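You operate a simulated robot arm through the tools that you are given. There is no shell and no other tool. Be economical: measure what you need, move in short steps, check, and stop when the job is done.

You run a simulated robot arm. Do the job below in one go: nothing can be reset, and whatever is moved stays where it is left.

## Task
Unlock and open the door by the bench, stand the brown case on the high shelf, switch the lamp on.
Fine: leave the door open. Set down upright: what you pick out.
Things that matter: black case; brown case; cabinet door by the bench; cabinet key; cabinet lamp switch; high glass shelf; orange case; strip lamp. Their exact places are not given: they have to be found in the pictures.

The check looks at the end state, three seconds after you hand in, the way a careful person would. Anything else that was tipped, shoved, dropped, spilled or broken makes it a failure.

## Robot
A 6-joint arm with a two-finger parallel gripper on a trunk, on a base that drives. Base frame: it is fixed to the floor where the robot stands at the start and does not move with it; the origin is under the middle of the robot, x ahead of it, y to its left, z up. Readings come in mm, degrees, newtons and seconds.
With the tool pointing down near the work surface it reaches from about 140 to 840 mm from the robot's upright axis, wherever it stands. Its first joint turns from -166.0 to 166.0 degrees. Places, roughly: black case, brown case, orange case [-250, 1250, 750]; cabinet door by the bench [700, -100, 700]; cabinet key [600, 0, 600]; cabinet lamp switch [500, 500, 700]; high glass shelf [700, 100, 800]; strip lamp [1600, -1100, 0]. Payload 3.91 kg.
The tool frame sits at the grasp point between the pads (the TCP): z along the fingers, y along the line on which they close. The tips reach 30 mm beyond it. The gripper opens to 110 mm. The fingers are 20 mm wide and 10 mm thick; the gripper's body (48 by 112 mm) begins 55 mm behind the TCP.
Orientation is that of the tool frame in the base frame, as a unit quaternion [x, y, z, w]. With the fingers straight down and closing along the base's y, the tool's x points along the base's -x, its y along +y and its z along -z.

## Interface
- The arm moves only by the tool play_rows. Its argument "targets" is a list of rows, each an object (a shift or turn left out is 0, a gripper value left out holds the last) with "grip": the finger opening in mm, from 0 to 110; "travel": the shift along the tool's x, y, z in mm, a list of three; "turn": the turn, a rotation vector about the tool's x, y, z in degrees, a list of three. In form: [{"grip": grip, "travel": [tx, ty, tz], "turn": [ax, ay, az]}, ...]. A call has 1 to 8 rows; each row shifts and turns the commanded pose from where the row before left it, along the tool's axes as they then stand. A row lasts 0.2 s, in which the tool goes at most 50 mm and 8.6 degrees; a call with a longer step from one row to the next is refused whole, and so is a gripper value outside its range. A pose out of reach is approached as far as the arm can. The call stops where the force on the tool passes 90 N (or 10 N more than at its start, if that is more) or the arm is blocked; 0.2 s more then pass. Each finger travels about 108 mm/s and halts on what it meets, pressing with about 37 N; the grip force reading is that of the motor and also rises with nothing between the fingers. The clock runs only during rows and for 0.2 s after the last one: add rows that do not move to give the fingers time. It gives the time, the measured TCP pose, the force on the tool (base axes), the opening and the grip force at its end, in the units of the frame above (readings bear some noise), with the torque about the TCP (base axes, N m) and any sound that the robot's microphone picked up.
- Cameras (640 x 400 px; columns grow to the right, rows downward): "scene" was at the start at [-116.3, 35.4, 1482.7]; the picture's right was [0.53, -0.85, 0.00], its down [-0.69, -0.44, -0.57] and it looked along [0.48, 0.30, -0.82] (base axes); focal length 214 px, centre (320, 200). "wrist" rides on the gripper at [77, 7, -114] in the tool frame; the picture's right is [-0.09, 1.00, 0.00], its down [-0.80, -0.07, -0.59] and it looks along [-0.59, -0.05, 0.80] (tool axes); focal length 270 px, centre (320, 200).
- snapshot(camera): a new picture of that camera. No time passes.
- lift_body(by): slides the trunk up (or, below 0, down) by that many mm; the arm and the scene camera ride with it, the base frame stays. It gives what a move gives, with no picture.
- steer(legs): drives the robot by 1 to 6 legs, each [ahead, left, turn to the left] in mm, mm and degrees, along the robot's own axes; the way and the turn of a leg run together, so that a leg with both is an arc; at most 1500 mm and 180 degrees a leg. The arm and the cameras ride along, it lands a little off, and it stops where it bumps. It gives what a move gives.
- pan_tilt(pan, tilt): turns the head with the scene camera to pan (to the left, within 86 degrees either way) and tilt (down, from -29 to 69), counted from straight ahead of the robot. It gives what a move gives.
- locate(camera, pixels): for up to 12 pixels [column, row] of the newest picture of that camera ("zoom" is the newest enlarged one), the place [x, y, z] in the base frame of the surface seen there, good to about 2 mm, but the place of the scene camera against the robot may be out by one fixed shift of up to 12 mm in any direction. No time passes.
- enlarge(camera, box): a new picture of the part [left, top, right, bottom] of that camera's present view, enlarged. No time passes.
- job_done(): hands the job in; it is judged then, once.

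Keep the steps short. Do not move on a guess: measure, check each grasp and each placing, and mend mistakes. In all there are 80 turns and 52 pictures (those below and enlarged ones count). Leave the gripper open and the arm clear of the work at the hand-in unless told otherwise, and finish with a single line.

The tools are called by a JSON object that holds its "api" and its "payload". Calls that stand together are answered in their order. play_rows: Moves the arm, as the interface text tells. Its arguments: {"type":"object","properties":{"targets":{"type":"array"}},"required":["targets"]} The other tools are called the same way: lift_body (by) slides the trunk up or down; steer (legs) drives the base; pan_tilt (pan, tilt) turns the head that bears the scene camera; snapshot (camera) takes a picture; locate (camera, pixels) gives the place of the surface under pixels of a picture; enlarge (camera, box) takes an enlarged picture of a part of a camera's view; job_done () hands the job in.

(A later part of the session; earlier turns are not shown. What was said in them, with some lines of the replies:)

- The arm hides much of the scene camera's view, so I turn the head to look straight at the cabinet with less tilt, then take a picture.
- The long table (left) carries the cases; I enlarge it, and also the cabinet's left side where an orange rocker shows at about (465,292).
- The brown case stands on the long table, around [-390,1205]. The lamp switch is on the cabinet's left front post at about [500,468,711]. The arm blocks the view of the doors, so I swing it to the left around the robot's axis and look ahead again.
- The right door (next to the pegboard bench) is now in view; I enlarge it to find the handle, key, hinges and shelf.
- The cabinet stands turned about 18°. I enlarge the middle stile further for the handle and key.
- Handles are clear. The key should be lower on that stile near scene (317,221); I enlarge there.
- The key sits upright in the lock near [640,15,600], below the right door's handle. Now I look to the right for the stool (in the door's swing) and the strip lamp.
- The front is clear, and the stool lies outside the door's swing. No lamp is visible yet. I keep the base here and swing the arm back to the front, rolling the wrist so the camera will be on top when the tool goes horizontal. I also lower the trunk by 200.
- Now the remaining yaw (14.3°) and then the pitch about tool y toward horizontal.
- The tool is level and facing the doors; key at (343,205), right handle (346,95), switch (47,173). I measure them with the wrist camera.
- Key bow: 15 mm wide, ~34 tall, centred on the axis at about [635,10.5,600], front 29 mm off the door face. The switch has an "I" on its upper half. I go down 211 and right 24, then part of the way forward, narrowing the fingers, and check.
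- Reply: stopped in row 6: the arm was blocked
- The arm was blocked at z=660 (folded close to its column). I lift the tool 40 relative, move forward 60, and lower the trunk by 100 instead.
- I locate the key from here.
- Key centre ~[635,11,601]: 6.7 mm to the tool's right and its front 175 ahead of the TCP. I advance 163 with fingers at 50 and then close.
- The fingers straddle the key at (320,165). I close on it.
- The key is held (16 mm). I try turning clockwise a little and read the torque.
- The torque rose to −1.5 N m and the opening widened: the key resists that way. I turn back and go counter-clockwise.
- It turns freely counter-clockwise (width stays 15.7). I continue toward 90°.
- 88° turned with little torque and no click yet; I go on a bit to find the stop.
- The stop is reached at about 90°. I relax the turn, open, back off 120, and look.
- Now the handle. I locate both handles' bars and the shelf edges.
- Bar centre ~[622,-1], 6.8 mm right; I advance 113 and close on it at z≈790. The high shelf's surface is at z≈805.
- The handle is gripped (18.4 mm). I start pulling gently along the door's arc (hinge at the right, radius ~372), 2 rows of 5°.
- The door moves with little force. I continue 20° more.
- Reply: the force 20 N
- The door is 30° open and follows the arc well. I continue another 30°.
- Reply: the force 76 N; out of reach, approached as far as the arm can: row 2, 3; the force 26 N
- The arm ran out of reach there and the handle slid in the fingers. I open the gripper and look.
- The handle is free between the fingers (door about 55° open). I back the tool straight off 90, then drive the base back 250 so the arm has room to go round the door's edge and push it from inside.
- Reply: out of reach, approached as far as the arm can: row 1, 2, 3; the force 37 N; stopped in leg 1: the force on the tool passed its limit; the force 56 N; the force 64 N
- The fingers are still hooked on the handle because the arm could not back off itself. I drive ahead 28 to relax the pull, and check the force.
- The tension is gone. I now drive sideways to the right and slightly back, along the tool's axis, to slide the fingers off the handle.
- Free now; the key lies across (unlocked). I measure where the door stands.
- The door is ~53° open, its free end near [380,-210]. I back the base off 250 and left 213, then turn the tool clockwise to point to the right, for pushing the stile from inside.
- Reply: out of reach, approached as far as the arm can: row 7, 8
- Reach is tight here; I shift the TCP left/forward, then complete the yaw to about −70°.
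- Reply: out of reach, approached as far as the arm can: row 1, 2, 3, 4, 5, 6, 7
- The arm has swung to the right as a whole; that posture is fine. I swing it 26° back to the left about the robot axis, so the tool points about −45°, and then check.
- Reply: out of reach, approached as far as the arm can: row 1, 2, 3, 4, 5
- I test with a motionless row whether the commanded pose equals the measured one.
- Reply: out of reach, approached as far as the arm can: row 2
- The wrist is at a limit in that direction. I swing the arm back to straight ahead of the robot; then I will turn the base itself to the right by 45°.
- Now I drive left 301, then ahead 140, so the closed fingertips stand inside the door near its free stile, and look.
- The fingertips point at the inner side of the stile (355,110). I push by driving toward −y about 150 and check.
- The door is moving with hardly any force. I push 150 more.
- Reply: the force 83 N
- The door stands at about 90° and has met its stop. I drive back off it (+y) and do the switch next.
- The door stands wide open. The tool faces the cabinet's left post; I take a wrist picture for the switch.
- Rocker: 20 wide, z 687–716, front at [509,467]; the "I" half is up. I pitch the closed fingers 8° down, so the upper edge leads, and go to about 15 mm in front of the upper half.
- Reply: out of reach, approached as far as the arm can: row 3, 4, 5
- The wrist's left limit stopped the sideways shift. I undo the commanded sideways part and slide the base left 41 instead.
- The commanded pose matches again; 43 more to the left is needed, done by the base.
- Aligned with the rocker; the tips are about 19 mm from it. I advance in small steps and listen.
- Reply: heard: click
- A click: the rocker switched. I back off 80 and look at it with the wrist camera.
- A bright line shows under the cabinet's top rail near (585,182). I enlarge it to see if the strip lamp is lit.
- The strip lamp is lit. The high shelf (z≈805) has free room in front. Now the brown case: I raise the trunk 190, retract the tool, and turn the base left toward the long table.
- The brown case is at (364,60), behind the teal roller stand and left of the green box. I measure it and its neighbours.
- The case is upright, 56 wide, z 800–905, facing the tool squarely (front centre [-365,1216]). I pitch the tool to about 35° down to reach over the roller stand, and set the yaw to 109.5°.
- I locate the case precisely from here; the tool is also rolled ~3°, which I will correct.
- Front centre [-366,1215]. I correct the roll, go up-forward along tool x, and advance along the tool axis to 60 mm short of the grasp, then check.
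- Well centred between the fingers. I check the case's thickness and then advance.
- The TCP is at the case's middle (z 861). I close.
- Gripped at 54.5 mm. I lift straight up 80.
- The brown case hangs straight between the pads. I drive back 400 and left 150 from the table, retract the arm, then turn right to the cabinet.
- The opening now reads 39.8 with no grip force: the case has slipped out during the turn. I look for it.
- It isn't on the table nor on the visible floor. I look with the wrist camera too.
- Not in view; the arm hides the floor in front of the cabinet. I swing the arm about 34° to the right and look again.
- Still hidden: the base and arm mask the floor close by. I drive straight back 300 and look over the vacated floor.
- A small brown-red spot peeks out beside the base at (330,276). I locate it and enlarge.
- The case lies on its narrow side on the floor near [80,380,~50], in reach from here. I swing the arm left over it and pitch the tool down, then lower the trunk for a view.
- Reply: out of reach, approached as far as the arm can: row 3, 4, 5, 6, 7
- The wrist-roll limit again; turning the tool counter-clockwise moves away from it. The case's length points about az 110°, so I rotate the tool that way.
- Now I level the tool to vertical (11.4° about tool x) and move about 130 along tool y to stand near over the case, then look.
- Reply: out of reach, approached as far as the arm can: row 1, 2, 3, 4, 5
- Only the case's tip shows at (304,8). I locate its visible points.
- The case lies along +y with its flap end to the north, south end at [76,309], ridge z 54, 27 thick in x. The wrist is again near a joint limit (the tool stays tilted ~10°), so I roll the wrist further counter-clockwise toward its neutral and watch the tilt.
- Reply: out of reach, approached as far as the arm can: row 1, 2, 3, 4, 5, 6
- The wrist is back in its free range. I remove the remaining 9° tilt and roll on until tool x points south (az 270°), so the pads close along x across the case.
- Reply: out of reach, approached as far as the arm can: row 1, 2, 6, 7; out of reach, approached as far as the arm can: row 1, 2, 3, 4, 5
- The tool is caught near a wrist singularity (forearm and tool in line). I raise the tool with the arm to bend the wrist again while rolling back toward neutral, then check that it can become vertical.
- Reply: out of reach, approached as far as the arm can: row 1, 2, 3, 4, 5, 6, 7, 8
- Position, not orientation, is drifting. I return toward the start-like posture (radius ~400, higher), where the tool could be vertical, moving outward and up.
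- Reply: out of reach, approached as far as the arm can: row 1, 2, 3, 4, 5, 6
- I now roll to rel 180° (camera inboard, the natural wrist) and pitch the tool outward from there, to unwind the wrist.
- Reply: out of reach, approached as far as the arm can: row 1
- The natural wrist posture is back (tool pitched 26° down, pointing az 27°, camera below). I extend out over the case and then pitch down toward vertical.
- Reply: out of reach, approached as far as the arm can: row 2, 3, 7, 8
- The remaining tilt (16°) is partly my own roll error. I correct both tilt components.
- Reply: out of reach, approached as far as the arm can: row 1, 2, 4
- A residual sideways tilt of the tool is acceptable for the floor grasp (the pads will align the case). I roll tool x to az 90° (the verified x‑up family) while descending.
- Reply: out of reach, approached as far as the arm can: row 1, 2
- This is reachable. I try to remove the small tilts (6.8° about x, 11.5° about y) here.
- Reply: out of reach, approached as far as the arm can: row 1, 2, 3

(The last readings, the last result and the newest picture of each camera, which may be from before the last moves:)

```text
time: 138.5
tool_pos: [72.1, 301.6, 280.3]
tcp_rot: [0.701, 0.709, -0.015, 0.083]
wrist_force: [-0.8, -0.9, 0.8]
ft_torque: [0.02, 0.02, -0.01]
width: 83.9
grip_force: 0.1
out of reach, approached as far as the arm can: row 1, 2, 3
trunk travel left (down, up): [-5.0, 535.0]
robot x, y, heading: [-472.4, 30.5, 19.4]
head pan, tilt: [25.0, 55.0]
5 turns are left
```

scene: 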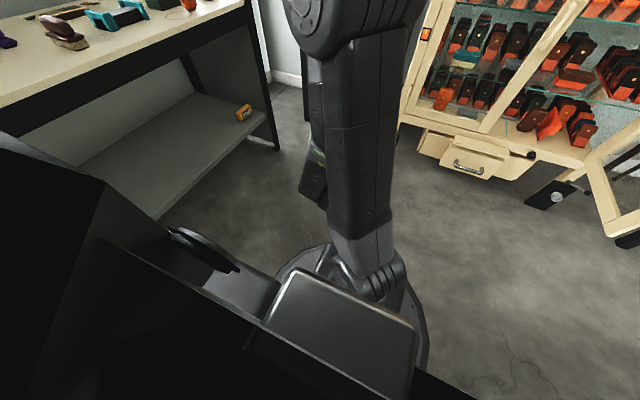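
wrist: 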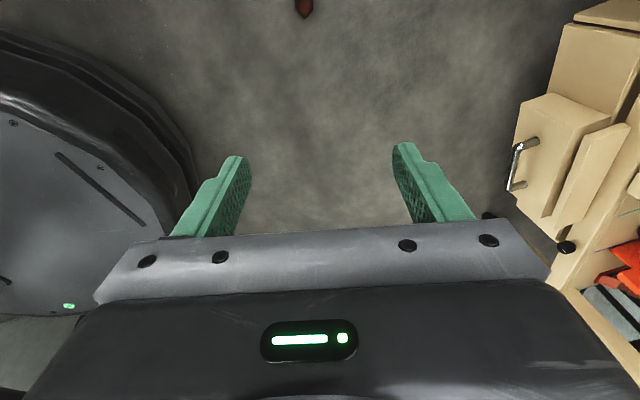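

Five turns remain, so I bundle. The tool is nearly vertical, and the case lies at x≈77, y 309–412, z 0–54. I move over it, descend to TCP z≈40, close across its 28 mm thickness, lift the trunk 150, and pitch the tool up 90° so the flap end points up.

{"api": "play_rows", "payload": {"targets": [{"travel": [47.9, -8.3, 0]}, {"travel": [47.9, -8.3, 0]}, {"travel": [0, 0, 45]}, {"travel": [0, 0, 45]}, {"travel": [0, 0, 45]}, {"travel": [0, 0, 45]}, {"travel": [0, 0, 30]}, {"travel": [0, 0, 18]}]}}

{"api": "play_rows", "payload": {"targets": [{"grip": 60}, {"grip": 35}, {"grip": 10}, {"grip": 10}, {"grip": 10}, {"grip": 10}]}}

{"api": "lift_body", "payload": {"by": 200}}

{"api": "play_rows", "payload": {"targets": [{"turn": [0, 7.5, 0]}, {"turn": [0, 7.5, 0]}, {"turn": [0, 7.5, 0]}, {"turn": [0, 7.5, 0]}, {"turn": [0, 7.5, 0]}, {"turn": [0, 7.5, 0]}]}}

{"api": "play_rows", "payload": {"targets": [{"turn": [0, 7.5, 0]}, {"turn": [0, 7.5, 0]}, {"turn": [0, 7.5, 0]}, {"turn": [0, 7.5, 0]}, {"turn": [0, 7.5, 0]}, {"turn": [0, 7.5, 0]}]}}

{"api": "snapshot", "payload": {"camera": "wrist"}}

```text
time: 140.3
tool_pos: [74.0, 362.0, 38.8]
tcp_rot: [0.7, 0.709, -0.014, 0.084]
wrist_force: [0.2, 0.0, 0.2]
ft_torque: [-0.02, -0.01, -0.01]
width: 84.1
grip_force: 0.1
out of reach, approached as far as the arm can: row 2
trunk travel left (down, up): [-5.0, 535.0]
robot x, y, heading: [-468.7, 36.7, 19.5]
head pan, tilt: [25.0, 55.0]
```

```text
time: 141.7
tool_pos: [75.5, 360.6, 39.4]
tcp_rot: [0.701, 0.709, -0.014, 0.084]
wrist_force: [-0.1, -0.1, 0.9]
ft_torque: [0.08, 0.03, 0.01]
width: 31.0
grip_force: 36.4
trunk travel left (down, up): [-5.0, 535.0]
robot x, y, heading: [-470.3, 35.9, 19.4]
head pan, tilt: [25.0, 55.0]
```

```text
time: 143.8
tool_pos: [73.2, 360.7, 239.4]
tcp_rot: [0.7, 0.709, -0.014, 0.085]
wrist_force: [0.3, 0.4, -0.2]
ft_torque: [0.04, -0.01, 0.02]
width: 31.2
grip_force: 36.8
trunk travel left (down, up): [-205.0, 335.0]
robot x, y, heading: [-471.2, 32.7, 19.4]
head pan, tilt: [25.0, 55.0]
```

```text
time: 145.2
tool_pos: [2.8, 351.6, 237.3]
tcp_rot: [0.689, 0.71, 0.144, 0.035]
wrist_force: [0.3, -0.5, -1.0]
ft_torque: [-0.03, 0.01, 0.02]
width: 31.1
grip_force: 36.6
out of reach, approached as far as the arm can: row 1, 2, 3, 4, 5, 6
trunk travel left (down, up): [-205.0, 335.0]
robot x, y, heading: [-473.0, 35.3, 19.6]
head pan, tilt: [25.0, 55.0]
```

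```text
time: 146.7
tool_pos: [-0.4, 351.9, 236.9]
tcp_rot: [0.589, 0.676, 0.386, -0.218]
wrist_force: [-0.2, -0.4, -0.8]
ft_torque: [-0.01, 0.06, 0.01]
width: 31.2
grip_force: 36.9
out of reach, approached as far as the arm can: row 1
trunk travel left (down, up): [-205.0, 335.0]
robot x, y, heading: [-470.8, 37.0, 19.5]
head pan, tilt: [25.0, 55.0]
```

```text
2 pictures are left
4 turns are left
```

wrist: 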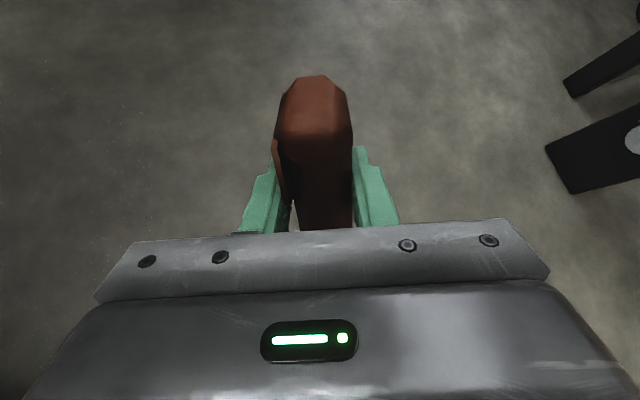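

The case is held (31 mm, flap end toward the camera side). I raise it with the arm, level it (roll 19.5°, pitch 29.5°), yaw to the cabinet's normal while swinging the arm right, raise the trunk, and drive to a place in front of the open compartment.

{"api": "play_rows", "payload": {"targets": [{"travel": [36, 12.7, -29.2]}, {"travel": [36, 12.7, -29.2]}, {"travel": [36, 12.7, -29.2]}, {"travel": [36, 12.7, -29.2]}, {"travel": [36, 12.7, -29.2]}, {"travel": [36, 12.7, -29.2]}, {"travel": [36, 12.7, -29.2]}]}}

{"api": "play_rows", "payload": {"targets": [{"turn": [0, 0, 6.5]}, {"turn": [0, 0, 6.5]}, {"turn": [0, 0, 6.5]}, {"turn": [0, 7.4, 0]}, {"turn": [0, 7.4, 0]}, {"turn": [0, 7.4, 0]}, {"turn": [0, 7.3, 0]}]}}

{"api": "play_rows", "payload": {"targets": [{"travel": [-3.7, 16.8, -26.4], "turn": [-7.51, 0, 1.05]}, {"travel": [-3.4, 20.2, -24.1], "turn": [-7.51, 0, 1.05]}, {"travel": [-3.0, 23.3, -21.2], "turn": [-7.51, 0, 1.05]}, {"travel": [-2.5, 25.9, -17.9], "turn": [-7.51, 0, 1.05]}, {"travel": [-2.0, 28.0, -14.4], "turn": [-7.51, 0, 1.05]}, {"travel": [-1.5, 29.7, -10.7], "turn": [-7.51, 0, 1.05]}, {"travel": [-0.9, 30.9, -6.6], "turn": [-7.51, 0, 1.05]}, {"travel": [-0.4, 31.5, -2.6], "turn": [-7.51, 0, 1.05]}]}}

{"api": "lift_body", "payload": {"by": 335}}

{"api": "steer", "payload": {"legs": [[0, -394, 0], [368, 0, 0]]}}

{"api": "snapshot", "payload": {"camera": "wrist"}}

{"api": "locate", "payload": {"camera": "wrist", "pixels": [[320, 90], [318, 120], [400, 100], [240, 100], [400, 150], [240, 150], [450, 60], [320, 20], [200, 60], [500, 100], [420, 20], [280, 60]]}}

```text
time: 148.2
tool_pos: [-0.9, 354.0, 573.8]
tcp_rot: [0.591, 0.675, 0.385, -0.217]
wrist_force: [0.4, -0.9, -1.9]
ft_torque: [-0.01, 0.01, 0.01]
width: 31.3
grip_force: 37.2
trunk travel left (down, up): [-205.0, 335.0]
robot x, y, heading: [-469.0, 31.7, 19.3]
head pan, tilt: [25.0, 55.0]
```

```text
time: 149.8
tool_pos: [-0.5, 352.1, 575.1]
tcp_rot: [0.584, 0.477, 0.509, -0.415]
wrist_force: [-0.1, -0.8, 0.3]
ft_torque: [-0.03, 0.01, -0.02]
width: 31.6
grip_force: 37.2
trunk travel left (down, up): [-205.0, 335.0]
robot x, y, heading: [-471.8, 36.3, 19.1]
head pan, tilt: [25.0, 55.0]
```

```text
time: 151.7
tool_pos: [88.6, 114.3, 574.1]
tcp_rot: [0.746, 0.116, 0.648, -0.1]
wrist_force: [0.7, -0.4, -0.2]
ft_torque: [0.0, 0.03, 0.02]
width: 31.4
grip_force: 37.1
trunk travel left (down, up): [-205.0, 335.0]
robot x, y, heading: [-469.1, 34.1, 19.6]
head pan, tilt: [25.0, 55.0]
```

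```text
time: 154.9
tool_pos: [87.6, 115.0, 909.3]
tcp_rot: [0.745, 0.115, 0.649, -0.1]
wrist_force: [-0.4, -0.6, -0.5]
ft_torque: [0.0, 0.01, 0.0]
width: 31.2
grip_force: 37.3
trunk travel left (down, up): [-540.0, 0.0]
robot x, y, heading: [-466.6, 35.6, 19.5]
head pan, tilt: [25.0, 55.0]
```

```text
time: 159.4
tool_pos: [565.2, -134.6, 908.7]
tcp_rot: [0.746, 0.117, 0.648, -0.101]
wrist_force: [0.5, -0.2, -0.7]
ft_torque: [-0.02, 0.03, -0.01]
width: 31.0
grip_force: 36.4
trunk travel left (down, up): [-540.0, 0.0]
robot x, y, heading: [4.2, -221.1, 19.6]
head pan, tilt: [25.0, 55.0]
```

```text
1 pictures are left
```

wrist: 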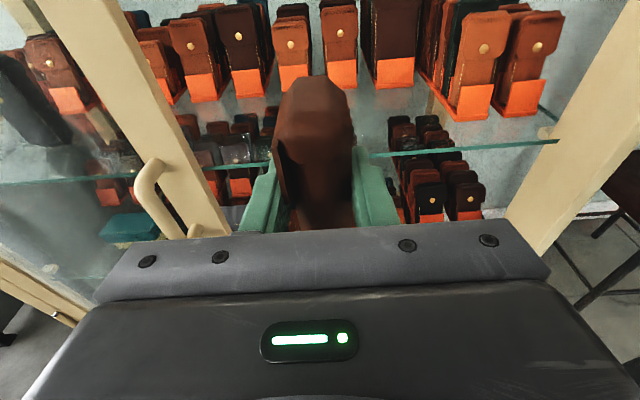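

```text
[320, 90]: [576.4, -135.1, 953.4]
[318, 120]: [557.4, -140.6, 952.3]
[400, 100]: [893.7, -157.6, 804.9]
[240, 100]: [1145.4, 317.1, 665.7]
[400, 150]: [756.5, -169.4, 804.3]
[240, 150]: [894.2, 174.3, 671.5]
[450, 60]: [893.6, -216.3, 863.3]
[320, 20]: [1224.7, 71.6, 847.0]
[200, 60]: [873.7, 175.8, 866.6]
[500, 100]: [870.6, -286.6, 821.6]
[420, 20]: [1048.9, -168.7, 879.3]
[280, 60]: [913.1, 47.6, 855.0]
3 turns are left
```

The case hangs vertical (within 1°), its bottom ~50 mm above the shelf (z 804.5), with a free spot ahead at lateral 300, depth 735. I move 225 straight in and lower it in small steps down to the expected contact height, reading the force.

{"api": "play_rows", "payload": {"targets": [{"travel": [6.26, 0, 44.6]}, {"travel": [6.26, 0, 44.6]}, {"travel": [6.26, 0, 44.6]}, {"travel": [6.26, 0, 44.6]}, {"travel": [6.26, 0, 44.6]}]}}

{"api": "play_rows", "payload": {"targets": [{"travel": [-19.8, 0, 2.8]}, {"travel": [-14.9, 0, 2.1]}, {"travel": [-7.9, 0, 1.1]}, {"travel": [-2, 0, 0.3]}]}}

{"api": "play_rows", "payload": {"targets": [{"travel": [-1.5, 0, 0.2]}]}}

{"api": "play_rows", "payload": {"targets": [{"travel": [-1.5, 0, 0.2]}]}}

{"api": "locate", "payload": {"camera": "wrist", "pixels": [[400, 150]]}}

```text
time: 160.6
tool_pos: [780.2, -66.8, 909.5]
tcp_rot: [0.746, 0.117, 0.648, -0.101]
wrist_force: [-0.1, 0.3, -0.4]
ft_torque: [-0.01, 0.02, 0.02]
width: 31.2
grip_force: 37.0
trunk travel left (down, up): [-540.0, 0.0]
robot x, y, heading: [7.4, -219.6, 19.8]
head pan, tilt: [25.0, 55.0]
```

```text
time: 161.6
tool_pos: [780.4, -66.4, 863.2]
tcp_rot: [0.746, 0.117, 0.648, -0.101]
wrist_force: [-0.5, 0.1, -0.1]
ft_torque: [0.01, -0.02, 0.0]
width: 31.3
grip_force: 37.2
trunk travel left (down, up): [-540.0, 0.0]
robot x, y, heading: [2.2, -218.3, 19.7]
head pan, tilt: [25.0, 55.0]
```

```text
time: 162.0
tool_pos: [780.1, -66.9, 862.9]
tcp_rot: [0.745, 0.117, 0.648, -0.101]
wrist_force: [0.1, 1.1, -1.3]
ft_torque: [-0.02, 0.0, 0.0]
width: 31.4
grip_force: 37.3
trunk travel left (down, up): [-540.0, 0.0]
robot x, y, heading: [8.0, -221.7, 19.5]
head pan, tilt: [25.0, 55.0]
```

```text
time: 162.4
tool_pos: [778.6, -67.0, 860.7]
tcp_rot: [0.746, 0.117, 0.648, -0.101]
wrist_force: [-0.4, -0.3, -0.4]
ft_torque: [0.01, 0.0, 0.03]
width: 31.2
grip_force: 36.6
trunk travel left (down, up): [-540.0, 0.0]
robot x, y, heading: [1.8, -218.0, 19.4]
head pan, tilt: [25.0, 55.0]
```

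```text
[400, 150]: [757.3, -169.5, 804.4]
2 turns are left
```

No contact yet at z≈861; the estimate is 857.5–860.5. I lower the last ~3 mm, open gently, wait, back straight out 240, and take the last picture.

{"api": "play_rows", "payload": {"targets": [{"travel": [-1.0, 0, 0.1]}, {"travel": [-1.0, 0, 0.1]}, {"travel": [-0.8, 0, 0.1]}, {"travel": [0, 0, 0]}]}}

{"api": "play_rows", "payload": {"targets": [{"grip": 34}, {"grip": 38}, {"grip": 46}, {"grip": 58}, {"grip": 70}, {"grip": 70}, {"grip": 70}]}}

{"api": "play_rows", "payload": {"targets": [{"travel": [0, 0, -10]}, {"travel": [0, 0, -25]}, {"travel": [0, 0, -40]}, {"travel": [0, 0, -40]}, {"travel": [0, 0, -40]}, {"travel": [0, 0, -45]}, {"travel": [0, 0, -40]}]}}

{"api": "snapshot", "payload": {"camera": "wrist"}}

```text
time: 163.4
tool_pos: [778.0, -65.1, 860.0]
tcp_rot: [0.745, 0.117, 0.649, -0.101]
wrist_force: [3.5, 0.1, 10.9]
ft_torque: [0.04, -0.03, -0.01]
width: 31.4
grip_force: 36.9
trunk travel left (down, up): [-540.0, 0.0]
robot x, y, heading: [3.1, -219.6, 20.0]
head pan, tilt: [25.0, 55.0]
```

```text
time: 165.0
tool_pos: [779.1, -65.7, 858.4]
tcp_rot: [0.746, 0.116, 0.648, -0.1]
wrist_force: [-0.1, -0.1, 0.1]
ft_torque: [-0.01, 0.0, -0.05]
width: 70.1
grip_force: 0.1
trunk travel left (down, up): [-540.0, 0.0]
robot x, y, heading: [9.6, -220.5, 19.8]
head pan, tilt: [25.0, 55.0]
```

```text
time: 166.6
tool_pos: [552.3, -139.4, 891.4]
tcp_rot: [0.746, 0.117, 0.648, -0.101]
wrist_force: [0.4, 0.3, 0.2]
ft_torque: [0.06, -0.01, 0.02]
width: 70.3
grip_force: 0.1
trunk travel left (down, up): [-540.0, 0.0]
robot x, y, heading: [8.5, -217.1, 19.6]
head pan, tilt: [25.0, 55.0]
```

```text
0 pictures are left
1 turns are left
```

wrist: 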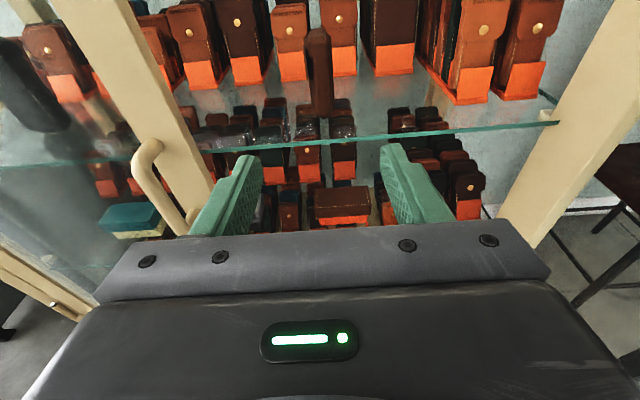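

The last picture shows the brown case standing upright on the high shelf at about (319,75). It made gentle contact (11 N) before I let go. The door is open, the lamp was lit when I last saw it, and the gripper is open and clear, so I hand in.

{"api": "job_done", "payload": {}}

```text
The job is handed in.
```

The door by the bench is unlocked and open, the lamp is on, and the brown case stands upright on the high shelf, though I dropped it on the floor once on the way and picked it up again.
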